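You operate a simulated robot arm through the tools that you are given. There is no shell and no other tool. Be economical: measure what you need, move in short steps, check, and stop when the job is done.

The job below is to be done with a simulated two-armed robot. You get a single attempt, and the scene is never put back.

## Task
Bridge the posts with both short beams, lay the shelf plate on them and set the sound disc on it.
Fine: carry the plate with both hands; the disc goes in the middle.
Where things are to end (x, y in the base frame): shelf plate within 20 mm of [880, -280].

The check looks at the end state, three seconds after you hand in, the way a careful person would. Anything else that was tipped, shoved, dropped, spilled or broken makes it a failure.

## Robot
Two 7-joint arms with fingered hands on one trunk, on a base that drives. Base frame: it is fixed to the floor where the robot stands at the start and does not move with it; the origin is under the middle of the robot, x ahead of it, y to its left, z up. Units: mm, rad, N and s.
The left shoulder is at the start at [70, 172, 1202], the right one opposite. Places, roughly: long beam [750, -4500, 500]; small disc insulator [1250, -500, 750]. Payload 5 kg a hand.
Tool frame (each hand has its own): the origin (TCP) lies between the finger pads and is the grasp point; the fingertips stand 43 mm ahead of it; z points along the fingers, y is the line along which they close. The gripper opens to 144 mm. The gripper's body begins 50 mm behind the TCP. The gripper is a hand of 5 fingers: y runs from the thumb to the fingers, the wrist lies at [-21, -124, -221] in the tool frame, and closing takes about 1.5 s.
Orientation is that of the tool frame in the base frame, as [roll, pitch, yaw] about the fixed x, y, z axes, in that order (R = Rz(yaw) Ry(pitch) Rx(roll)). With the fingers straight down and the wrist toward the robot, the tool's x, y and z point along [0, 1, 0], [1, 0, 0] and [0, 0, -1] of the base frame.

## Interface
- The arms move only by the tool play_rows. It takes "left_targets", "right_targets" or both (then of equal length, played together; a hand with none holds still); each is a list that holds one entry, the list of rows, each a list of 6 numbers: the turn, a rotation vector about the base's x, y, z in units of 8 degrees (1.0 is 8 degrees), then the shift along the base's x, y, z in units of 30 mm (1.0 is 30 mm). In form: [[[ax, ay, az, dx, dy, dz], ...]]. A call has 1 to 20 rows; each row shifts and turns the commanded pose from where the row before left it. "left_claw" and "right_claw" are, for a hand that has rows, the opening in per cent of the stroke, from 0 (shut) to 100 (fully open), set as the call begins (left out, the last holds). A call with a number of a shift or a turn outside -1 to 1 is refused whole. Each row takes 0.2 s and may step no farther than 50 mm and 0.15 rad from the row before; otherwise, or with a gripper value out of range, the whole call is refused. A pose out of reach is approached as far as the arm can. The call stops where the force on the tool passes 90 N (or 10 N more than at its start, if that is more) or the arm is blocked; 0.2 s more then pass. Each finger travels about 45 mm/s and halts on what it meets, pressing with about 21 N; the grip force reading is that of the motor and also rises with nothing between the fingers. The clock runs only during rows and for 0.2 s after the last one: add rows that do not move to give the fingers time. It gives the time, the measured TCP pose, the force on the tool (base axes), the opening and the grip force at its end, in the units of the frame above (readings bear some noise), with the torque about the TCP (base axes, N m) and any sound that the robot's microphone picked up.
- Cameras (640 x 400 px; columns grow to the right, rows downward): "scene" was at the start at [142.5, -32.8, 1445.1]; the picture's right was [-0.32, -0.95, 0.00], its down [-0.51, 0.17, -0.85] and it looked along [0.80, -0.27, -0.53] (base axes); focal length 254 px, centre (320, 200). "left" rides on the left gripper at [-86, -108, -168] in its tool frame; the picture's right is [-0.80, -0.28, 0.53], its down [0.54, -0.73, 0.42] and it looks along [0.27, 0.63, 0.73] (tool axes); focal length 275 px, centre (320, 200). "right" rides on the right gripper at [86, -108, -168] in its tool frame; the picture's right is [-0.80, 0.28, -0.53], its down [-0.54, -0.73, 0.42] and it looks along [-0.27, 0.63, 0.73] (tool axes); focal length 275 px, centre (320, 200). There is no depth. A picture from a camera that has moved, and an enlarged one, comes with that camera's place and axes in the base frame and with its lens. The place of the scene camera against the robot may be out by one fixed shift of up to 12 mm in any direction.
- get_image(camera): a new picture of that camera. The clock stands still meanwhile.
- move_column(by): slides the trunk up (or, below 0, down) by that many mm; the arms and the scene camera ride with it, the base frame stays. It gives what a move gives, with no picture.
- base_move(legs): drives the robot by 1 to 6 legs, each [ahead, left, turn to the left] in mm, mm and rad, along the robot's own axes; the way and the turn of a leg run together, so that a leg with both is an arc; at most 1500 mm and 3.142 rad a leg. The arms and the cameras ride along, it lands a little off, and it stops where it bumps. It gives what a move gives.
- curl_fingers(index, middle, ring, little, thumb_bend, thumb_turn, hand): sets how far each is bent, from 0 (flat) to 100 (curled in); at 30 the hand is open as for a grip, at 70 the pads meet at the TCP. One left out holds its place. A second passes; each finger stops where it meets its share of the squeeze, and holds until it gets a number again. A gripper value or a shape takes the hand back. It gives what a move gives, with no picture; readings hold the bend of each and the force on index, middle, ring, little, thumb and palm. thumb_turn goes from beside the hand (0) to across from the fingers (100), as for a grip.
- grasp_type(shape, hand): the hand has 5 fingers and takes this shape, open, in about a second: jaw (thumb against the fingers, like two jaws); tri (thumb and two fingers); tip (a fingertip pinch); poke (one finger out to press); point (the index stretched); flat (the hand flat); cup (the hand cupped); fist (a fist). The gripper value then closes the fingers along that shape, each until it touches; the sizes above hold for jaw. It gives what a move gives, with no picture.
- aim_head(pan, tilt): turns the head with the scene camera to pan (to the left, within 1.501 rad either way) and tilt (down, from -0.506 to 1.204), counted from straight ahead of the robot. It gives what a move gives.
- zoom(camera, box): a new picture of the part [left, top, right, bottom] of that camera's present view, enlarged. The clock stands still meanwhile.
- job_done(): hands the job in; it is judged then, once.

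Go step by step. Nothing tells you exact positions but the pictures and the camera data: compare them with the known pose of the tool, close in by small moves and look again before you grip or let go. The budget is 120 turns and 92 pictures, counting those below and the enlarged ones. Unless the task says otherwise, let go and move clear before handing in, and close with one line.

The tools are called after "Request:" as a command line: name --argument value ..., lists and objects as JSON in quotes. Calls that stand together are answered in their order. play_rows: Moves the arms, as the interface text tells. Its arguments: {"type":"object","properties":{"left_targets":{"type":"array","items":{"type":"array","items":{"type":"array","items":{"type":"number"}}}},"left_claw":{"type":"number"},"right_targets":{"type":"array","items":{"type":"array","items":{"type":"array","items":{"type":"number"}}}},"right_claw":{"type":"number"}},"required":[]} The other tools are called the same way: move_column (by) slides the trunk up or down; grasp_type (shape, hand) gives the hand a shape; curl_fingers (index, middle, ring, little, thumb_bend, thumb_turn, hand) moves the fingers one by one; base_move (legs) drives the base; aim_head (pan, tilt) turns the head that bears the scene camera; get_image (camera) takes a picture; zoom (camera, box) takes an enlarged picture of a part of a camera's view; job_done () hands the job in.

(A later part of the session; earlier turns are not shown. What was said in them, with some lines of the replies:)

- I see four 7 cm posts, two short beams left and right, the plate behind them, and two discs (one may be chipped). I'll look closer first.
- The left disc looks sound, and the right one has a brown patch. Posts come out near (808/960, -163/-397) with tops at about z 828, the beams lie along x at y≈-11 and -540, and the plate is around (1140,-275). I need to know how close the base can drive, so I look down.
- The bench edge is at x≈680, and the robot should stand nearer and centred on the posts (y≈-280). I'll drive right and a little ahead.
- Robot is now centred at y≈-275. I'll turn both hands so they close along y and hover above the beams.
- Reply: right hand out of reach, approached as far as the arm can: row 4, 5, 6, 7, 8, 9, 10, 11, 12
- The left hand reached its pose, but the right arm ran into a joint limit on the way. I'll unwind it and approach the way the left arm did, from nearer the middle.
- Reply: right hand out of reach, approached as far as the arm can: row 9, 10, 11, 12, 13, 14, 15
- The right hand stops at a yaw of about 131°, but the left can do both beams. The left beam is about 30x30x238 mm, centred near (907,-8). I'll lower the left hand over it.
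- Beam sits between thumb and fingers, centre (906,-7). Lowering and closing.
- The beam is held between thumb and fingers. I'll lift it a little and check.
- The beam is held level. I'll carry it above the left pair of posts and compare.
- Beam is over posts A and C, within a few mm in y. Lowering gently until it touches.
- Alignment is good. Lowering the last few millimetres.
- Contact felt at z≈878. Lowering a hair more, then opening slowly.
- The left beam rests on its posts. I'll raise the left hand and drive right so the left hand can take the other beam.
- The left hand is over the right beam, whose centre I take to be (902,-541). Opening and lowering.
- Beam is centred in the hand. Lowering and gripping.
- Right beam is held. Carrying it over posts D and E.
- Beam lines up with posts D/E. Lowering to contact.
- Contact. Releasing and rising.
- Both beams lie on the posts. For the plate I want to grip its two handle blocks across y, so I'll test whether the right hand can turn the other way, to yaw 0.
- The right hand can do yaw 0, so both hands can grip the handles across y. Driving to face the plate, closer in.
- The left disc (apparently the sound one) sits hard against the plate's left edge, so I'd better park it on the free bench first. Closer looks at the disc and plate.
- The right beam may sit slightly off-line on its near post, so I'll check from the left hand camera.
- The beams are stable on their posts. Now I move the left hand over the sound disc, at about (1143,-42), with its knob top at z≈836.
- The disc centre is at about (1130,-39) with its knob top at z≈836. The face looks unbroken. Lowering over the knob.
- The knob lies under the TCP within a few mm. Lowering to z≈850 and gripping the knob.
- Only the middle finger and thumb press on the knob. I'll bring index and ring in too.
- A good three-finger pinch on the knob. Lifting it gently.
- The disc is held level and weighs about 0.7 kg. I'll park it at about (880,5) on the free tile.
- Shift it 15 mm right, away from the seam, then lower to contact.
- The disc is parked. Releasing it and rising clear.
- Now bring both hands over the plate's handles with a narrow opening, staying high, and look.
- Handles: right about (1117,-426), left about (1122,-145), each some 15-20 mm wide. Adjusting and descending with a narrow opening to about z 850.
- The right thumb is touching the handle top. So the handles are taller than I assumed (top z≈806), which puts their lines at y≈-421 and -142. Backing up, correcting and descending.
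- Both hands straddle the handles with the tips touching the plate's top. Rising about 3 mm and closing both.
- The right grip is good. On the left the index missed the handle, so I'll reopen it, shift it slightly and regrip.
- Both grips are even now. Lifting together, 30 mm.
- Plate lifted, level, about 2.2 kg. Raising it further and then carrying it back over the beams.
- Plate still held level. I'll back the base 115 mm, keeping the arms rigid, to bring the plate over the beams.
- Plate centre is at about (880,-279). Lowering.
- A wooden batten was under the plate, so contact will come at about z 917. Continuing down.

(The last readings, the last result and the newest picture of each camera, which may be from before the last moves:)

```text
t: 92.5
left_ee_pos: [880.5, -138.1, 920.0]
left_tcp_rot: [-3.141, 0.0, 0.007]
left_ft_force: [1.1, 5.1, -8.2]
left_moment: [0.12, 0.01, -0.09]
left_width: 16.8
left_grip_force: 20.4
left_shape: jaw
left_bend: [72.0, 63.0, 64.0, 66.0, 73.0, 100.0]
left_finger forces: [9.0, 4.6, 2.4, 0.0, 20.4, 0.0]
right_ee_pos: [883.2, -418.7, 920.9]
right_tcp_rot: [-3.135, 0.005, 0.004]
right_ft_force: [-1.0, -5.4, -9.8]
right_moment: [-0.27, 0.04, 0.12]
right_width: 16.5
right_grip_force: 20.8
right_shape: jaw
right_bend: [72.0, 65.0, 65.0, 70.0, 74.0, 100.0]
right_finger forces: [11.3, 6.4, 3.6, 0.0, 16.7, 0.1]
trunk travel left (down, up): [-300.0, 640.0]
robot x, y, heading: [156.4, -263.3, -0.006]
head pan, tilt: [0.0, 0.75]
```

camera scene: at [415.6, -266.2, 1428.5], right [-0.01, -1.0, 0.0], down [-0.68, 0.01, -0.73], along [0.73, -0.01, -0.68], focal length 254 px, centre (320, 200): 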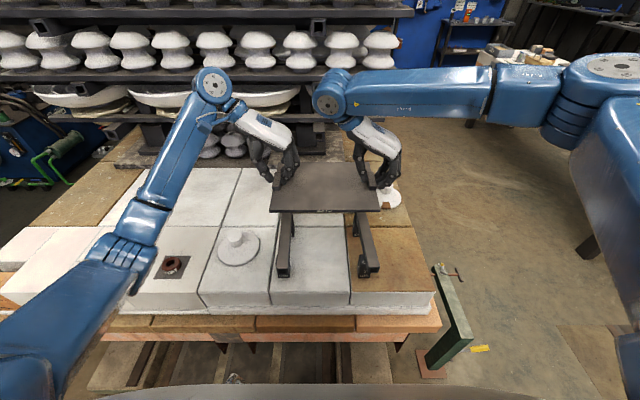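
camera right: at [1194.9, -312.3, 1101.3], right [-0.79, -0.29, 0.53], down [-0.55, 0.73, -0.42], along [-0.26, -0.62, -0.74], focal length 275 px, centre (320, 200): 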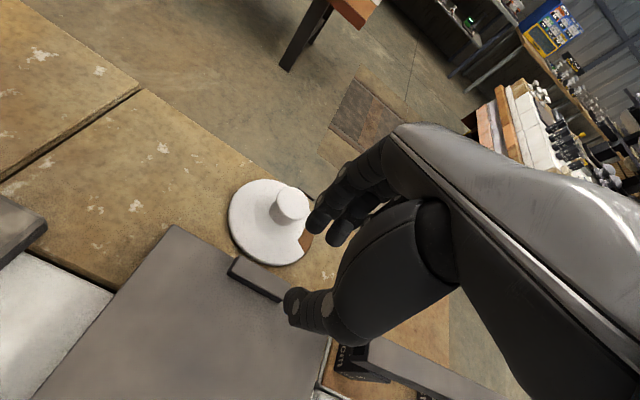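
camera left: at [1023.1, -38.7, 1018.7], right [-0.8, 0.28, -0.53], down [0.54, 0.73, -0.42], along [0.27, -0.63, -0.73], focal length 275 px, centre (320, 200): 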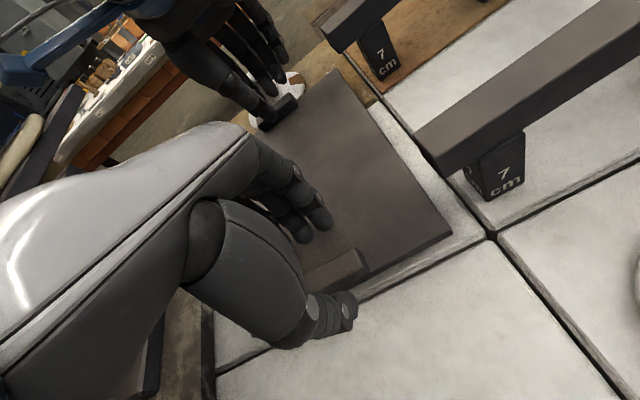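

Contact is starting. A little lower on both sides.

Request:
play_rows --left_targets '[[[0, 0, 0, 0, 0, -0.05], [0, 0, 0, 0, 0, 0]]]' --right_targets '[[[0, 0, 0, 0, 0, -0.06], [0, 0, 0, 0, 0, 0]]]'

Request:
play_rows --left_targets '[[[0, 0, 0, 0, 0, -0.05], [0, 0, 0, 0, 0, 0]]]' --right_targets '[[[0, 0, 0, 0, 0, -0.05], [0, 0, 0, 0, 0, 0]]]'

```text
t: 93.2
left_ee_pos: [880.2, -138.7, 918.0]
left_tcp_rot: [3.141, 0.002, 0.007]
left_ft_force: [0.3, 3.8, -1.9]
left_moment: [0.1, 0.0, -0.05]
left_width: 16.9
left_grip_force: 20.8
left_shape: jaw
left_bend: [72.0, 63.0, 64.0, 66.0, 74.0, 100.0]
left_finger forces: [9.8, 5.0, 2.6, 0.0, 20.9, 0.0]
right_ee_pos: [881.6, -419.0, 919.6]
right_tcp_rot: [-3.135, 0.002, 0.007]
right_ft_force: [-0.3, -1.5, -10.6]
right_moment: [-0.16, 0.07, 0.11]
right_width: 16.3
right_grip_force: 20.8
right_shape: jaw
right_bend: [72.0, 65.0, 65.0, 70.0, 74.0, 100.0]
right_finger forces: [10.7, 5.8, 3.4, 0.1, 17.4, 0.0]
trunk travel left (down, up): [-300.0, 640.0]
robot x, y, heading: [156.6, -259.1, -0.007]
head pan, tilt: [0.0, 0.75]
```

```text
t: 93.8
left_ee_pos: [881.3, -139.5, 916.9]
left_tcp_rot: [-3.142, -0.001, 0.008]
left_ft_force: [2.1, 3.5, 6.3]
left_moment: [0.08, -0.02, -0.08]
left_width: 17.4
left_grip_force: 20.8
left_shape: jaw
left_bend: [72.0, 63.0, 64.0, 66.0, 74.0, 100.0]
left_finger forces: [10.8, 5.7, 3.2, 0.0, 21.8, 0.0]
right_ee_pos: [882.4, -418.6, 918.8]
right_tcp_rot: [-3.138, 0.001, 0.005]
right_ft_force: [-0.3, -2.5, -9.1]
right_moment: [-0.14, 0.05, 0.14]
right_width: 16.4
right_grip_force: 20.6
right_shape: jaw
right_bend: [72.0, 65.0, 65.0, 70.0, 74.0, 100.0]
right_finger forces: [10.7, 5.9, 3.5, 0.0, 17.5, 0.0]
trunk travel left (down, up): [-300.0, 640.0]
robot x, y, heading: [158.3, -261.8, -0.01]
head pan, tilt: [0.0, 0.75]
```

Left side has landed. Now only the right comes down.

Request:
play_rows --right_targets '[[[0, 0, 0, 0, 0, -0.05], [0, 0, 0, 0, 0, 0]]]'

Request:
play_rows --right_targets '[[[0, 0, 0, 0, 0, -0.04], [0, 0, 0, 0, 0, 0]]]'

```text
t: 94.3
left_ee_pos: [880.4, -138.4, 917.8]
left_tcp_rot: [3.141, 0.001, 0.005]
left_ft_force: [3.3, 2.9, 8.6]
left_moment: [0.09, -0.08, -0.04]
left_width: 17.1
left_grip_force: 21.2
left_shape: jaw
left_bend: [72.0, 63.0, 64.0, 66.0, 74.0, 100.0]
left_finger forces: [11.1, 5.8, 3.5, 0.0, 22.2, 0.0]
right_ee_pos: [881.6, -418.2, 917.8]
right_tcp_rot: [-3.135, 0.001, 0.005]
right_ft_force: [0.3, -4.0, -4.4]
right_moment: [-0.2, 0.07, 0.14]
right_width: 16.5
right_grip_force: 20.8
right_shape: jaw
right_bend: [72.0, 65.0, 65.0, 70.0, 74.0, 100.0]
right_finger forces: [11.5, 6.5, 3.7, 0.0, 17.5, 0.0]
trunk travel left (down, up): [-300.0, 640.0]
robot x, y, heading: [162.0, -261.1, -0.007]
head pan, tilt: [0.0, 0.75]
```

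```text
t: 95.0
left_ee_pos: [879.9, -138.4, 917.7]
left_tcp_rot: [-3.141, 0.0, 0.008]
left_ft_force: [5.5, 3.3, 7.7]
left_moment: [0.09, -0.19, -0.03]
left_width: 17.2
left_grip_force: 20.7
left_shape: jaw
left_bend: [72.0, 63.0, 64.0, 66.0, 74.0, 100.0]
left_finger forces: [11.0, 5.6, 3.9, 0.0, 22.2, 0.1]
right_ee_pos: [881.9, -417.9, 917.1]
right_tcp_rot: [-3.138, 0.001, 0.004]
right_ft_force: [-0.5, -4.7, 5.4]
right_moment: [-0.25, 0.1, 0.18]
right_width: 16.9
right_grip_force: 20.8
right_shape: jaw
right_bend: [72.0, 64.0, 64.0, 70.0, 74.0, 100.0]
right_finger forces: [12.6, 7.5, 3.5, 0.0, 18.0, 0.0]
trunk travel left (down, up): [-300.0, 640.0]
robot x, y, heading: [157.0, -262.9, -0.006]
head pan, tilt: [0.0, 0.75]
```

Both sides rest on the beams. Releasing both hands slowly, then up.

Request:
play_rows --left_targets '[[[0, 0, 0, 0, 0, 0.03], [0, 0, 0, 0, 0, 0], [0, 0, 0, 0, 0, 0], [0, 0, 0, 0, 0, 0], [0, 0, 0, 0, 0, 0]]]' --right_targets '[[[0, 0, 0, 0, 0, 0.02], [0, 0, 0, 0, 0, 0], [0, 0, 0, 0, 0, 0], [0, 0, 0, 0, 0, 0], [0, 0, 0, 0, 0, 0]]]' --left_claw 35 --right_claw 35

Request:
play_rows --left_targets '[[[0, 0, 0, 0, 0, 0.3], [0, 0, 0, 0, 0, 0.6], [0, 0, 0, 0, 0, 1], [0, 0, 0, 0, 0, 1], [0, 0, 0, 0, 0, 1]]]' --right_targets '[[[0, 0, 0, 0, 0, 0.3], [0, 0, 0, 0, 0, 0.6], [0, 0, 0, 0, 0, 1], [0, 0, 0, 0, 0, 1], [0, 0, 0, 0, 0, 1]]]'

Request:
zoom --camera "scene" --box '[200, 140, 420, 280]'

```text
t: 96.2
left_ee_pos: [880.1, -136.8, 917.8]
left_tcp_rot: [3.141, -0.001, 0.007]
left_ft_force: [-0.9, 0.1, 0.1]
left_moment: [-0.01, -0.02, -0.01]
left_width: 49.9
left_grip_force: 0.2
left_shape: jaw
left_bend: [74.0, 51.0, 49.0, 46.0, 73.0, 100.0]
left_finger forces: [0.1, 0.0, 0.1, 0.0, 0.0, 0.0]
right_ee_pos: [881.6, -418.9, 916.4]
right_tcp_rot: [-3.137, 0.001, 0.006]
right_ft_force: [-0.3, 0.4, -0.2]
right_moment: [-0.02, 0.0, -0.02]
right_width: 49.9
right_grip_force: 0.0
right_shape: jaw
right_bend: [74.0, 51.0, 49.0, 46.0, 73.0, 100.0]
right_finger forces: [0.1, 0.0, 0.0, 0.0, 0.1, 0.0]
trunk travel left (down, up): [-300.0, 640.0]
robot x, y, heading: [157.7, -261.6, -0.004]
head pan, tilt: [0.0, 0.75]
```

```text
t: 97.3
left_ee_pos: [877.9, -139.9, 1034.8]
left_tcp_rot: [-3.14, 0.0, 0.005]
left_ft_force: [-0.2, 0.0, 0.3]
left_moment: [0.01, -0.03, 0.01]
left_width: 50.0
left_grip_force: 0.1
left_shape: jaw
left_bend: [74.0, 51.0, 49.0, 46.0, 73.0, 100.0]
left_finger forces: [0.0, 0.0, 0.0, 0.0, 0.0, 0.0]
right_ee_pos: [879.1, -418.7, 1033.6]
right_tcp_rot: [-3.138, 0.0, 0.005]
right_ft_force: [-0.9, 0.2, 0.2]
right_moment: [0.02, -0.06, -0.01]
right_width: 50.2
right_grip_force: 0.0
right_shape: jaw
right_bend: [74.0, 51.0, 49.0, 46.0, 73.0, 100.0]
right_finger forces: [0.0, 0.1, 0.1, 0.0, 0.0, 0.0]
trunk travel left (down, up): [-300.0, 640.0]
robot x, y, heading: [156.9, -261.1, -0.008]
head pan, tilt: [0.0, 0.75]
```

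```text
2.86 times, centred on (310, 210) of scene
camera zoom: at [296.3, -265.2, 1428.8], right [-0.01, -1.0, 0.0], down [-0.68, 0.01, -0.73], along [0.73, -0.01, -0.68], focal length 725 px, centre (349, 171)
```

zoom: 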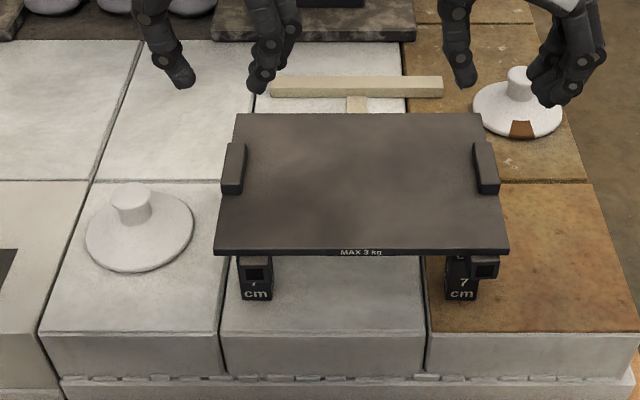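

The plate is on the beams, near (880,-279). Now fetching the sound disc with the left hand.

Request:
play_rows --left_targets '[[[0, 0, 0, 0.05, 0.85, 0], [0, 0, 0, 0.05, 0.9, 0], [0, 0, 0, 0.05, 0.9, 0], [0, 0, 0, 0.05, 0.9, 0], [0, 0, 0, 0.02, 0.8, -0.8], [0, 0, 0, 0, 0, -1], [0, 0, 0, 0, 0, -1], [0, 0, 0, 0, 0, -1], [0, 0, 0, 0, 0, -1], [0, 0, 0, 0, 0, 0], [0, 0, 0, 0, 0, 0]]]' --left_claw 100

Request:
get_image --camera "left"

```text
t: 99.8
left_ee_pos: [887.6, -4.8, 891.4]
left_tcp_rot: [3.141, -0.001, 0.007]
left_ft_force: [0.1, -0.6, 0.7]
left_moment: [-0.01, -0.07, -0.01]
left_width: 143.8
left_grip_force: 0.2
left_shape: jaw
left_bend: [30.0, 30.0, 30.0, 30.0, 30.0, 98.0]
left_finger forces: [0.1, 0.0, 0.0, 0.1, 0.0, 0.1]
right_ee_pos: [880.1, -418.4, 1032.2]
right_tcp_rot: [-3.137, 0.003, 0.006]
right_ft_force: [0.5, -0.4, 0.4]
right_moment: [0.0, 0.02, 0.01]
right_width: 50.0
right_grip_force: 0.1
right_shape: jaw
right_bend: [74.0, 51.0, 49.0, 46.0, 73.0, 100.0]
right_finger forces: [0.0, 0.0, 0.0, 0.0, 0.0, 0.0]
trunk travel left (down, up): [-300.0, 640.0]
robot x, y, heading: [157.5, -257.1, -0.011]
head pan, tilt: [0.0, 0.75]
```

```text
21 pictures are left
camera left: at [800.5, 101.5, 1058.9], right [-0.8, 0.28, -0.53], down [0.54, 0.73, -0.42], along [0.27, -0.62, -0.73], focal length 275 px, centre (320, 200)
```

left: 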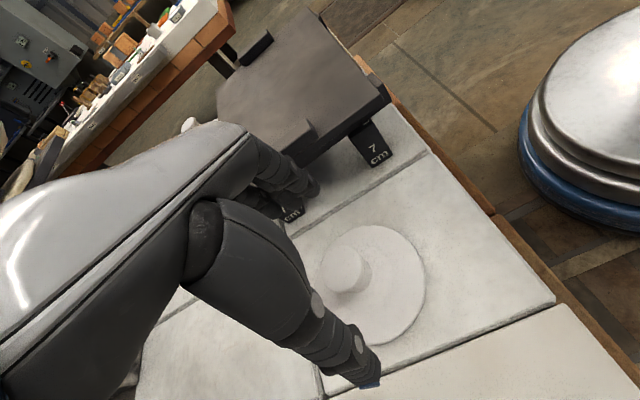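

The knob is under the TCP just as before. Same grip as last time.

Request:
play_rows --left_targets '[[[0, 0, 0, -0.07, 0, -0.8], [0, 0, 0, 0, 0, -0.64], [0, 0, 0, 0, 0, 0]]]'

Request:
play_rows --left_targets '[[[0, 0, 0, 0, 0, 0], [0, 0, 0, 0, 0, 0], [0, 0, 0, 0, 0, 0], [0, 0, 0, 0, 0, 0], [0, 0, 0, 0, 0, 0], [0, 0, 0, 0, 0, 0], [0, 0, 0, 0, 0, 0], [0, 0, 0, 0, 0, 0], [0, 0, 0, 0, 0, 0]]]' --left_claw 0

Request:
curl_fingers --hand "left" --index 70

```text
t: 100.5
left_ee_pos: [885.8, -4.8, 849.2]
left_tcp_rot: [3.14, 0.0, 0.008]
left_ft_force: [-0.1, -0.1, 1.1]
left_moment: [-0.01, 0.01, -0.01]
left_width: 143.9
left_grip_force: 0.0
left_shape: jaw
left_bend: [30.0, 30.0, 30.0, 30.0, 30.0, 98.0]
left_finger forces: [0.0, 0.0, 0.1, 0.0, 0.0, 0.1]
right_ee_pos: [880.1, -419.3, 1033.8]
right_tcp_rot: [-3.134, 0.003, 0.005]
right_ft_force: [0.4, 0.6, 0.8]
right_moment: [-0.01, 0.0, 0.01]
right_width: 49.9
right_grip_force: 0.0
right_shape: jaw
right_bend: [74.0, 51.0, 49.0, 46.0, 73.0, 100.0]
right_finger forces: [0.0, 0.1, 0.1, 0.0, 0.1, 0.0]
trunk travel left (down, up): [-300.0, 640.0]
robot x, y, heading: [157.0, -258.9, -0.006]
head pan, tilt: [0.0, 0.75]
```

```text
t: 102.5
left_ee_pos: [884.5, -4.9, 848.5]
left_tcp_rot: [-3.142, 0.002, 0.007]
left_ft_force: [-1.0, 1.5, -0.2]
left_moment: [0.0, 0.05, -0.03]
left_width: 33.4
left_grip_force: 21.4
left_shape: jaw
left_bend: [74.0, 54.0, 57.0, 54.0, 75.0, 100.0]
left_finger forces: [8.9, 5.3, 0.0, 0.0, 16.6, 0.1]
right_ee_pos: [881.4, -417.6, 1033.5]
right_tcp_rot: [-3.138, 0.002, 0.005]
right_ft_force: [0.0, -0.5, 0.4]
right_moment: [0.0, 0.0, 0.0]
right_width: 49.9
right_grip_force: 0.1
right_shape: jaw
right_bend: [74.0, 51.0, 49.0, 46.0, 73.0, 100.0]
right_finger forces: [0.0, 0.1, 0.0, 0.1, 0.1, 0.0]
trunk travel left (down, up): [-300.0, 640.0]
robot x, y, heading: [157.3, -257.8, -0.007]
head pan, tilt: [0.0, 0.75]
```

```text
t: 103.5
left_ee_pos: [886.0, -5.8, 848.1]
left_tcp_rot: [-3.141, -0.001, 0.007]
left_ft_force: [-0.8, 0.3, -0.2]
left_moment: [-0.26, -0.03, -0.03]
left_width: 35.2
left_grip_force: 15.5
left_shape: fingers
left_bend: [56.0, 53.0, 57.0, 54.0, 76.0, 100.0]
left_finger forces: [7.1, 7.8, 0.0, 0.0, 16.8, 0.1]
right_ee_pos: [880.2, -417.8, 1033.0]
right_tcp_rot: [-3.136, 0.003, 0.006]
right_ft_force: [-0.4, -0.4, 0.1]
right_moment: [-0.02, 0.02, 0.01]
right_width: 50.0
right_grip_force: 0.0
right_shape: jaw
right_bend: [74.0, 51.0, 49.0, 46.0, 73.0, 100.0]
right_finger forces: [0.0, 0.1, 0.0, 0.0, 0.0, 0.1]
trunk travel left (down, up): [-300.0, 640.0]
robot x, y, heading: [157.2, -259.0, -0.011]
head pan, tilt: [0.0, 0.75]
```

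Same three-finger grip. Lifting the disc while the right hand moves well clear to the right.

Request:
play_rows --left_targets '[[[0, 0, 0, 0, 0, 0.3], [0, 0, 0, 0, 0, 0.5], [0, 0, 0, 0, 0, 0.6], [0, 0, 0, 0, 0, 0.6], [0, 0, 0, 0, 0, 0.6], [0, 0, 0, 0, 0, 0.6], [0, 0, 0, 0, 0, 0.6], [0, 0, 0, 0, 0, 0.6], [0, 0, 0, 0, 0, 0.6], [0, 0, 0, 0, 0, 0.4], [0, 0, 0, 0, 0, 0]]]' --right_targets '[[[0, 0, 0, 0, -0.9, 0.3], [0, 0, 0, 0, -0.9, 0.3], [0, 0, 0, 0, -0.9, 0], [0, 0, 0, 0, -0.9, 0], [0, 0, 0, 0, -0.9, 0], [0, 0, 0, 0, -0.9, 0], [0, 0, 0, 0, -0.9, 0], [0, 0, 0, 0, -0.9, 0], [0, 0, 0, 0, -0.9, 0], [0, 0, 0, 0, -0.9, 0], [0, 0, 0, 0, 0, 0]]]'

Request:
zoom --camera "scene" --box '[200, 130, 440, 280]'

```text
t: 106.0
left_ee_pos: [886.0, -7.4, 1009.7]
left_tcp_rot: [-3.142, 0.001, 0.007]
left_ft_force: [0.0, -0.4, -6.9]
left_moment: [0.02, 0.07, -0.04]
left_width: 34.9
left_grip_force: 15.7
left_shape: fingers
left_bend: [56.0, 53.0, 57.0, 54.0, 76.0, 100.0]
left_finger forces: [7.7, 8.7, 0.1, 0.1, 14.0, 0.1]
right_ee_pos: [880.8, -684.8, 1052.2]
right_tcp_rot: [-3.136, 0.003, 0.005]
right_ft_force: [-0.8, -0.4, 0.1]
right_moment: [0.01, 0.01, 0.04]
right_width: 50.3
right_grip_force: 0.0
right_shape: jaw
right_bend: [74.0, 51.0, 49.0, 46.0, 73.0, 100.0]
right_finger forces: [0.0, 0.0, 0.1, 0.1, 0.1, 0.0]
trunk travel left (down, up): [-300.0, 640.0]
robot x, y, heading: [160.6, -263.1, -0.003]
head pan, tilt: [0.0, 0.75]
```

```text
2.67 times, centred on (320, 205) of scene
camera zoom: at [298.9, -263.8, 1428.6], right [-0.01, -1.0, 0.0], down [-0.68, 0.0, -0.73], along [0.73, -0.01, -0.68], focal length 677 px, centre (320, 187)
```

zoom: 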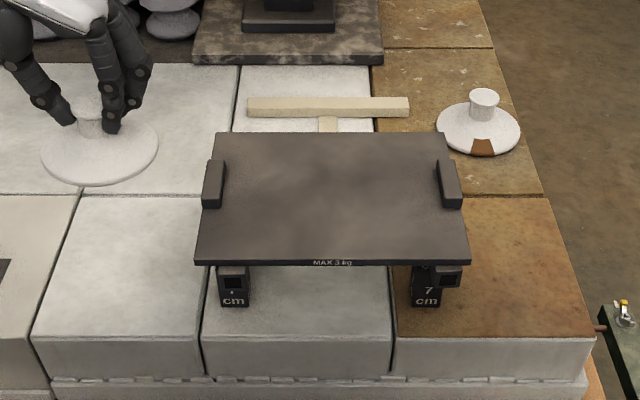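

Plate sits well, and the disc is lifted. Carrying it over the plate's middle.

Request:
play_rows --left_targets '[[[0, 0, 0, -0.02, -0.4, 0], [0, 0, 0, -0.02, -0.7, 0], [0, 0, 0, -0.02, -0.85, 0], [0, 0, 0, -0.02, -0.85, 0], [0, 0, 0, -0.02, -0.85, 0], [0, 0, 0, -0.02, -0.85, 0], [0, 0, 0, -0.02, -0.85, 0], [0, 0, 0, -0.02, -0.85, 0], [0, 0, 0, -0.02, -0.85, 0], [0, 0, 0, -0.02, -0.85, 0], [0, 0, 0, -0.02, -0.7, 0], [0, 0, 0, -0.02, -0.45, 0], [0, 0, 0, 0, 0, 0]]]'

Request:
play_rows --left_targets '[[[0, 0, 0, 0, 0, -0.3], [0, 0, 0, 0, 0, -0.4], [0, 0, 0, 0, 0, -0.4], [0, 0, 0, 0, 0, -0.1], [0, 0, 0, 0, 0, 0]]]'

Request:
get_image --camera "left"

Request:
zoom --camera "scene" --box '[220, 130, 420, 270]'

```text
t: 108.8
left_ee_pos: [877.8, -277.5, 1011.1]
left_tcp_rot: [-3.141, 0.002, 0.007]
left_ft_force: [-0.4, 0.8, -6.2]
left_moment: [0.04, 0.04, 0.04]
left_width: 35.0
left_grip_force: 15.0
left_shape: fingers
left_bend: [56.0, 53.0, 57.0, 54.0, 76.0, 100.0]
left_finger forces: [7.5, 8.8, 0.0, 0.1, 13.9, 0.0]
right_ee_pos: [881.2, -686.2, 1052.4]
right_tcp_rot: [-3.137, 0.001, 0.003]
right_ft_force: [-0.1, -0.4, 0.3]
right_moment: [0.0, 0.0, -0.01]
right_width: 50.1
right_grip_force: 0.2
right_shape: jaw
right_bend: [74.0, 51.0, 49.0, 46.0, 73.0, 100.0]
right_finger forces: [0.0, 0.0, 0.0, 0.0, 0.1, 0.0]
trunk travel left (down, up): [-300.0, 640.0]
robot x, y, heading: [157.6, -264.4, -0.009]
head pan, tilt: [0.0, 0.75]
```

```text
t: 110.0
left_ee_pos: [877.0, -279.7, 973.3]
left_tcp_rot: [-3.142, 0.003, 0.01]
left_ft_force: [0.0, 0.1, -6.5]
left_moment: [0.02, 0.02, 0.03]
left_width: 34.7
left_grip_force: 14.8
left_shape: fingers
left_bend: [56.0, 53.0, 57.0, 54.0, 76.0, 100.0]
left_finger forces: [7.5, 8.9, 0.0, 0.1, 13.9, 0.1]
right_ee_pos: [881.3, -686.3, 1052.0]
right_tcp_rot: [-3.137, 0.001, 0.006]
right_ft_force: [-0.7, 0.0, -0.3]
right_moment: [0.01, 0.01, 0.02]
right_width: 50.2
right_grip_force: 0.0
right_shape: jaw
right_bend: [74.0, 51.0, 49.0, 46.0, 73.0, 100.0]
right_finger forces: [0.0, 0.1, 0.0, 0.0, 0.0, 0.0]
trunk travel left (down, up): [-300.0, 640.0]
robot x, y, heading: [159.5, -263.0, -0.007]
head pan, tilt: [0.0, 0.75]
```

```text
19 pictures are left
camera left: at [790.6, -171.7, 1141.2], right [-0.8, 0.28, -0.53], down [0.54, 0.73, -0.42], along [0.27, -0.62, -0.73], focal length 275 px, centre (320, 200)
```

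left: 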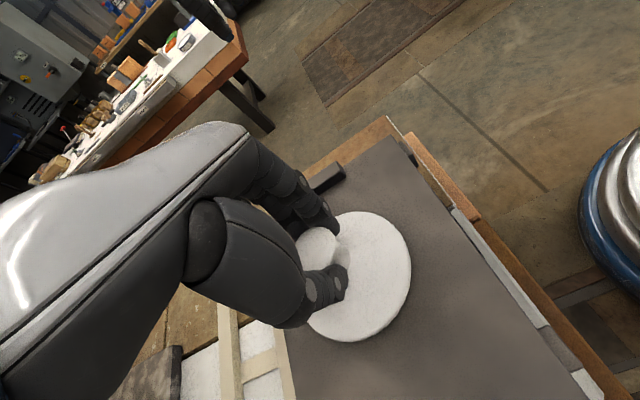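

```text
2.86 times, centred on (320, 200) of scene
camera zoom: at [298.5, -265.2, 1428.7], right [-0.01, -1.0, 0.0], down [-0.68, 0.01, -0.73], along [0.73, -0.01, -0.68], focal length 725 px, centre (320, 200)
```

zoom: 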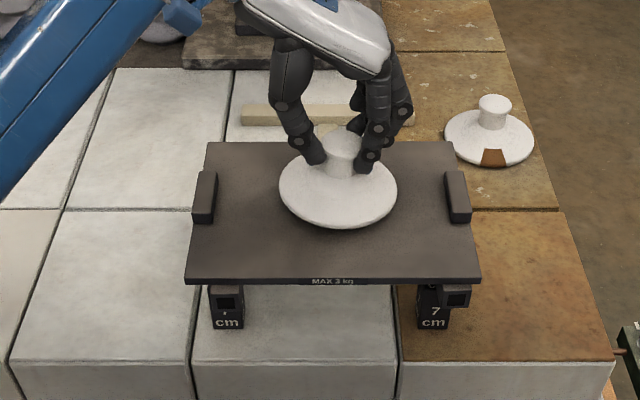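

The disc is about central, and the views suggest a nudge of (-8,+4) mm. Applying that and lowering to contact.

Request:
play_rows --left_targets '[[[0, 0, 0, -0.27, 0.13, 0], [0, 0, 0, 0, 0, -0.15], [0, 0, 0, 0, 0, -0.07], [0, 0, 0, 0, 0, 0]]]'

Request:
play_rows --left_targets '[[[0, 0, 0, 0, 0, -0.06], [0, 0, 0, 0, 0, 0]]]'

Request:
play_rows --left_targets '[[[0, 0, 0, 0, 0, -0.06], [0, 0, 0, 0, 0, 0]]]'

```text
t: 111.0
left_ee_pos: [868.8, -274.9, 968.0]
left_tcp_rot: [-3.141, 0.0, 0.007]
left_ft_force: [0.6, 0.3, -7.4]
left_moment: [0.07, 0.03, 0.01]
left_width: 35.0
left_grip_force: 14.6
left_shape: fingers
left_bend: [56.0, 53.0, 57.0, 54.0, 76.0, 100.0]
left_finger forces: [7.5, 8.9, 0.0, 0.0, 13.8, 0.0]
right_ee_pos: [881.1, -685.7, 1051.8]
right_tcp_rot: [-3.135, 0.001, 0.006]
right_ft_force: [1.5, 1.1, 0.0]
right_moment: [-0.02, 0.0, -0.01]
right_width: 50.0
right_grip_force: 0.1
right_shape: jaw
right_bend: [74.0, 51.0, 49.0, 46.0, 73.0, 100.0]
right_finger forces: [0.1, 0.0, 0.0, 0.0, 0.1, 0.1]
trunk travel left (down, up): [-300.0, 640.0]
robot x, y, heading: [161.2, -260.6, -0.005]
head pan, tilt: [0.0, 0.75]
```

```text
t: 111.5
left_ee_pos: [868.3, -275.9, 964.3]
left_tcp_rot: [-3.14, 0.002, 0.007]
left_ft_force: [-1.0, -0.3, -6.1]
left_moment: [0.03, 0.05, 0.01]
left_width: 34.8
left_grip_force: 15.6
left_shape: fingers
left_bend: [56.0, 53.0, 57.0, 54.0, 76.0, 100.0]
left_finger forces: [7.4, 9.0, 0.1, 0.0, 13.8, 0.0]
right_ee_pos: [881.1, -686.7, 1052.4]
right_tcp_rot: [-3.134, 0.001, 0.006]
right_ft_force: [0.6, -0.1, 0.3]
right_moment: [0.01, -0.02, 0.0]
right_width: 50.0
right_grip_force: 0.1
right_shape: jaw
right_bend: [74.0, 51.0, 49.0, 46.0, 73.0, 100.0]
right_finger forces: [0.1, 0.1, 0.1, 0.0, 0.0, 0.0]
trunk travel left (down, up): [-300.0, 640.0]
robot x, y, heading: [165.1, -254.5, -0.007]
head pan, tilt: [0.0, 0.75]
```

```text
t: 112.2
left_ee_pos: [869.4, -275.2, 963.3]
left_tcp_rot: [-3.141, 0.002, 0.008]
left_ft_force: [0.4, 0.2, -6.6]
left_moment: [0.03, 0.02, -0.03]
left_width: 34.7
left_grip_force: 15.1
left_shape: fingers
left_bend: [56.0, 53.0, 57.0, 54.0, 76.0, 100.0]
left_finger forces: [7.4, 8.9, 0.0, 0.1, 13.8, 0.0]
right_ee_pos: [880.7, -686.0, 1052.6]
right_tcp_rot: [-3.136, 0.002, 0.005]
right_ft_force: [0.5, 0.6, -0.7]
right_moment: [0.01, 0.02, -0.02]
right_width: 50.0
right_grip_force: 0.1
right_shape: jaw
right_bend: [74.0, 51.0, 49.0, 46.0, 73.0, 100.0]
right_finger forces: [0.1, 0.0, 0.1, 0.0, 0.0, 0.0]
trunk travel left (down, up): [-300.0, 640.0]
robot x, y, heading: [155.9, -259.4, -0.007]
head pan, tilt: [0.0, 0.75]
```

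Request:
play_rows --left_targets '[[[0, 0, 0, 0, 0, -0.06], [0, 0, 0, 0, 0, 0]]]'

Request:
zoom --camera "scene" --box '[250, 150, 400, 260]'

```text
t: 112.8
left_ee_pos: [868.9, -274.2, 961.9]
left_tcp_rot: [3.141, 0.0, 0.007]
left_ft_force: [-0.2, 0.8, -3.5]
left_moment: [-0.04, 0.01, 0.0]
left_width: 34.6
left_grip_force: 15.0
left_shape: fingers
left_bend: [56.0, 53.0, 57.0, 54.0, 76.0, 100.0]
left_finger forces: [7.2, 7.9, 0.0, 0.1, 15.0, 0.0]
right_ee_pos: [881.7, -684.6, 1051.7]
right_tcp_rot: [-3.137, 0.002, 0.005]
right_ft_force: [0.2, -0.2, 0.1]
right_moment: [-0.01, -0.02, -0.02]
right_width: 50.2
right_grip_force: 0.0
right_shape: jaw
right_bend: [74.0, 51.0, 49.0, 46.0, 73.0, 100.0]
right_finger forces: [0.1, 0.0, 0.0, 0.0, 0.1, 0.0]
trunk travel left (down, up): [-300.0, 640.0]
robot x, y, heading: [157.3, -257.0, -0.009]
head pan, tilt: [0.0, 0.75]
```

```text
3.64 times, centred on (325, 205) of scene
camera zoom: at [298.1, -265.1, 1428.8], right [-0.01, -1.0, 0.0], down [-0.68, 0.01, -0.73], along [0.73, -0.01, -0.68], focal length 923 px, centre (302, 182)
```

zoom: 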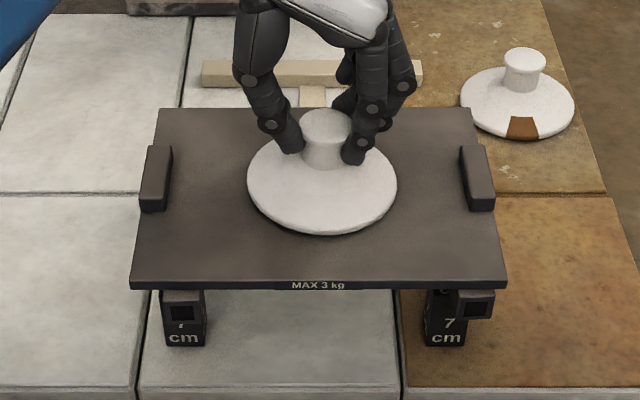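

The disc touches down about 7 mm too far and 5 mm too far right of the plate's centre. I'll lift slightly, shift and lower again.

Request:
play_rows --left_targets '[[[0, 0, 0, 0, 0, 0.25], [0, 0, 0, -0.2, 0.16, 0], [0, 0, 0, 0, 0, 0], [0, 0, 0, 0, 0, -0.2], [0, 0, 0, 0, 0, 0]]]'

Request:
play_rows --left_targets '[[[0, 0, 0, 0, 0, -0.06], [0, 0, 0, 0, 0, 0]]]'

Request:
play_rows --left_targets '[[[0, 0, 0, 0, 0, -0.03], [0, 0, 0, 0, 0, 0]]]'

Request:
zoom --camera "scene" --box '[250, 150, 400, 260]'

```text
t: 114.0
left_ee_pos: [863.9, -268.6, 962.7]
left_tcp_rot: [3.141, 0.003, 0.006]
left_ft_force: [-1.3, 1.2, -4.9]
left_moment: [-0.06, 0.03, 0.03]
left_width: 34.6
left_grip_force: 15.0
left_shape: fingers
left_bend: [56.0, 53.0, 57.0, 54.0, 76.0, 100.0]
left_finger forces: [7.3, 8.1, 0.1, 0.0, 14.4, 0.0]
right_ee_pos: [880.2, -685.9, 1053.0]
right_tcp_rot: [-3.135, 0.003, 0.006]
right_ft_force: [-0.3, -0.2, -0.6]
right_moment: [0.02, -0.01, 0.05]
right_width: 49.9
right_grip_force: 0.0
right_shape: jaw
right_bend: [74.0, 51.0, 49.0, 46.0, 73.0, 100.0]
right_finger forces: [0.0, 0.0, 0.1, 0.0, 0.1, 0.1]
trunk travel left (down, up): [-300.0, 640.0]
robot x, y, heading: [155.9, -259.5, -0.008]
head pan, tilt: [0.0, 0.75]
```

```text
t: 114.5
left_ee_pos: [862.3, -268.5, 962.1]
left_tcp_rot: [-3.141, 0.001, 0.006]
left_ft_force: [-0.1, 1.6, -2.1]
left_moment: [-0.09, 0.03, -0.01]
left_width: 34.5
left_grip_force: 15.6
left_shape: fingers
left_bend: [56.0, 53.0, 57.0, 54.0, 76.0, 100.0]
left_finger forces: [6.8, 8.1, 0.0, 0.0, 15.7, 0.0]
right_ee_pos: [882.2, -685.0, 1053.0]
right_tcp_rot: [-3.136, 0.003, 0.005]
right_ft_force: [0.3, -0.1, -0.3]
right_moment: [-0.02, -0.03, 0.01]
right_width: 50.2
right_grip_force: 0.1
right_shape: jaw
right_bend: [74.0, 51.0, 49.0, 46.0, 73.0, 100.0]
right_finger forces: [0.1, 0.0, 0.0, 0.0, 0.0, 0.0]
trunk travel left (down, up): [-300.0, 640.0]
robot x, y, heading: [157.7, -262.6, -0.001]
head pan, tilt: [0.0, 0.75]
```

```text
t: 115.2
left_ee_pos: [863.6, -269.6, 959.7]
left_tcp_rot: [-3.141, -0.001, 0.006]
left_ft_force: [-1.7, 2.4, 0.7]
left_moment: [-0.17, -0.02, -0.04]
left_width: 34.5
left_grip_force: 15.7
left_shape: fingers
left_bend: [56.0, 53.0, 57.0, 54.0, 76.0, 100.0]
left_finger forces: [6.6, 8.1, 0.0, 0.1, 17.0, 0.1]
right_ee_pos: [880.8, -685.3, 1053.8]
right_tcp_rot: [-3.137, 0.001, 0.006]
right_ft_force: [0.1, 0.0, -0.2]
right_moment: [0.01, 0.02, 0.01]
right_width: 50.0
right_grip_force: 0.1
right_shape: jaw
right_bend: [74.0, 51.0, 49.0, 46.0, 73.0, 100.0]
right_finger forces: [0.0, 0.0, 0.0, 0.0, 0.0, 0.1]
trunk travel left (down, up): [-300.0, 640.0]
robot x, y, heading: [159.9, -259.6, -0.005]
head pan, tilt: [0.0, 0.75]
```

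```text
3.64 times, centred on (325, 205) of scene
camera zoom: at [297.6, -264.8, 1428.8], right [-0.01, -1.0, 0.0], down [-0.68, 0.01, -0.73], along [0.73, -0.01, -0.68], focal length 923 px, centre (302, 182)
```

zoom: 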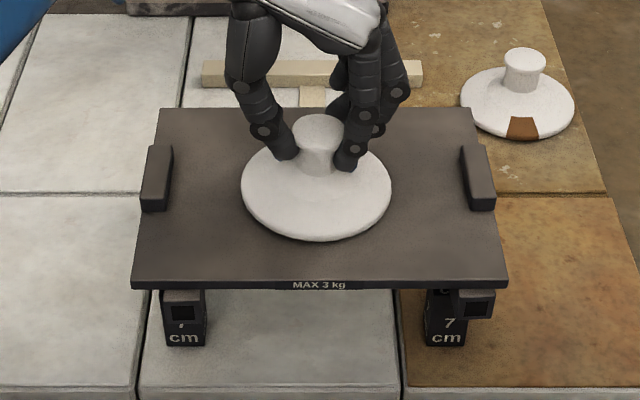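

The disc is now in the plate's middle in this view. Releasing and rising straight up.

Request:
play_rows --left_targets '[[[0, 0, 0, 0, 0, 0], [0, 0, 0, 0, 0, 0], [0, 0, 0, 0, 0, 0], [0, 0, 0, 0, 0, 0], [0, 0, 0, 0, 0, 0], [0, 0, 0, 0, 0, 0], [0, 0, 0, 0, 0, 0.3], [0, 0, 0, 0, 0, 0.6], [0, 0, 0, 0, 0, 1], [0, 0, 0, 0, 0, 1], [0, 0, 0, 0, 0, 1], [0, 0, 0, 0, 0, 1], [0, 0, 0, 0, 0, 1]]]' --left_claw 90

Request:
base_move --legs '[[-150, 0, 0]]'

Request:
get_image --camera "left"

Request:
zoom --camera "scene" --box '[200, 110, 440, 260]'

```text
t: 118.0
left_ee_pos: [862.6, -271.1, 1139.7]
left_tcp_rot: [-3.14, -0.001, 0.006]
left_ft_force: [0.0, -0.5, -0.4]
left_moment: [0.01, 0.02, -0.01]
left_width: 129.6
left_grip_force: 0.1
left_shape: jaw
left_bend: [27.0, 32.0, 31.0, 31.0, 39.0, 98.0]
left_finger forces: [0.0, 0.0, 0.1, 0.0, 0.0, 0.1]
right_ee_pos: [879.6, -687.2, 1052.8]
right_tcp_rot: [-3.136, 0.001, 0.007]
right_ft_force: [-0.8, -1.3, 1.0]
right_moment: [-0.01, -0.03, -0.02]
right_width: 50.1
right_grip_force: 0.1
right_shape: jaw
right_bend: [74.0, 51.0, 49.0, 46.0, 73.0, 100.0]
right_finger forces: [0.0, 0.1, 0.1, 0.1, 0.0, 0.0]
trunk travel left (down, up): [-300.0, 640.0]
robot x, y, heading: [156.8, -260.2, -0.005]
head pan, tilt: [0.0, 0.75]
```

```text
t: 119.3
left_ee_pos: [713.2, -269.4, 1137.4]
left_tcp_rot: [-3.141, 0.003, 0.007]
left_ft_force: [0.4, -0.8, -0.7]
left_moment: [-0.02, 0.03, 0.02]
left_width: 129.4
left_grip_force: 0.1
left_shape: jaw
left_bend: [27.0, 32.0, 31.0, 31.0, 39.0, 98.0]
left_finger forces: [0.0, 0.0, 0.0, 0.0, 0.0, 0.0]
right_ee_pos: [731.0, -685.3, 1052.5]
right_tcp_rot: [-3.136, 0.001, 0.007]
right_ft_force: [-0.4, 0.3, 0.8]
right_moment: [-0.01, -0.03, -0.04]
right_width: 49.7
right_grip_force: 0.0
right_shape: jaw
right_bend: [74.0, 51.0, 49.0, 46.0, 73.0, 100.0]
right_finger forces: [0.0, 0.1, 0.0, 0.1, 0.0, 0.1]
trunk travel left (down, up): [-300.0, 640.0]
robot x, y, heading: [7.4, -257.9, -0.005]
head pan, tilt: [0.0, 0.75]
```

```text
15 pictures are left
camera left: at [626.8, -162.4, 1305.6], right [-0.8, 0.28, -0.53], down [0.54, 0.73, -0.42], along [0.27, -0.62, -0.73], focal length 275 px, centre (320, 200)
```

left: 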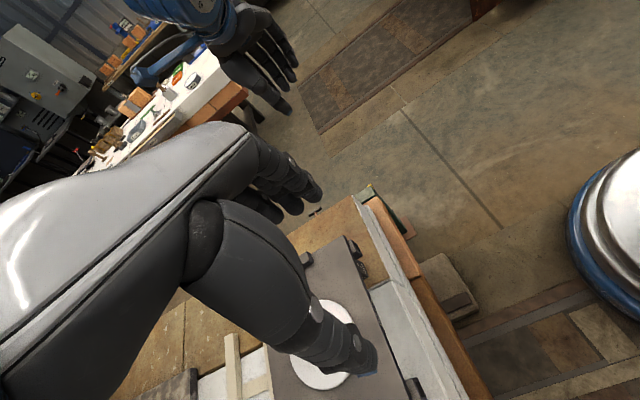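

```text
2.67 times, centred on (320, 185) of scene
camera zoom: at [147.9, -264.1, 1428.6], right [-0.01, -1.0, 0.0], down [-0.68, 0.0, -0.73], along [0.73, 0.0, -0.68], focal length 677 px, centre (320, 240)
```

zoom: 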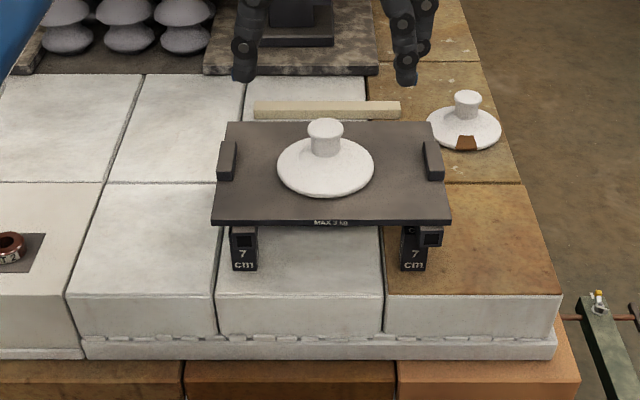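

The disc sits on the plate. A close look at the right beam's bearing on its near post.

Request:
zoom --camera "scene" --box '[270, 170, 380, 220]'

Request:
get_image --camera "right"

```text
5.82 times, centred on (325, 195) of scene
camera zoom: at [147.9, -264.1, 1428.6], right [-0.01, -1.0, 0.0], down [-0.68, 0.0, -0.73], along [0.73, 0.0, -0.68], focal length 1477 px, centre (291, 229)
```

zoom: 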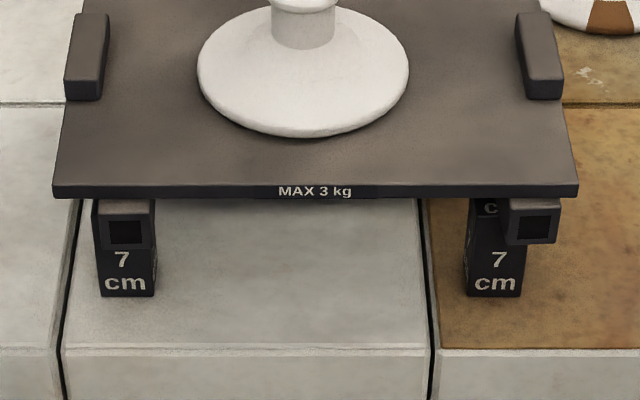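

```text
12 pictures are left
camera right: at [816.5, -578.7, 1220.4], right [-0.79, -0.29, 0.53], down [-0.55, 0.72, -0.42], along [-0.26, -0.62, -0.73], focal length 275 px, centre (320, 200)
```

right: 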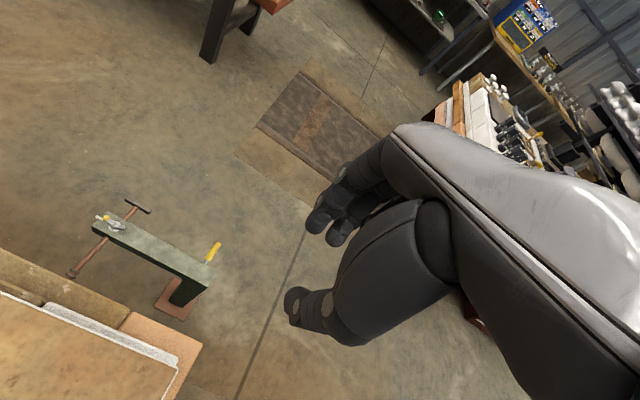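

Both beams bear on their posts, the plate lies level on them, the sound disc stands near its middle, and both hands are clear. Handing in.

Request:
job_done

```text
The job is handed in.
```

The job is handed in: both short beams bridge the posts, and the shelf plate, carried with both hands, lies on them at about (880, -279). The sound disc is about 7 mm off the plate's centre, and the beams sit roughly 10 mm off the posts' centre lines but looked stable.
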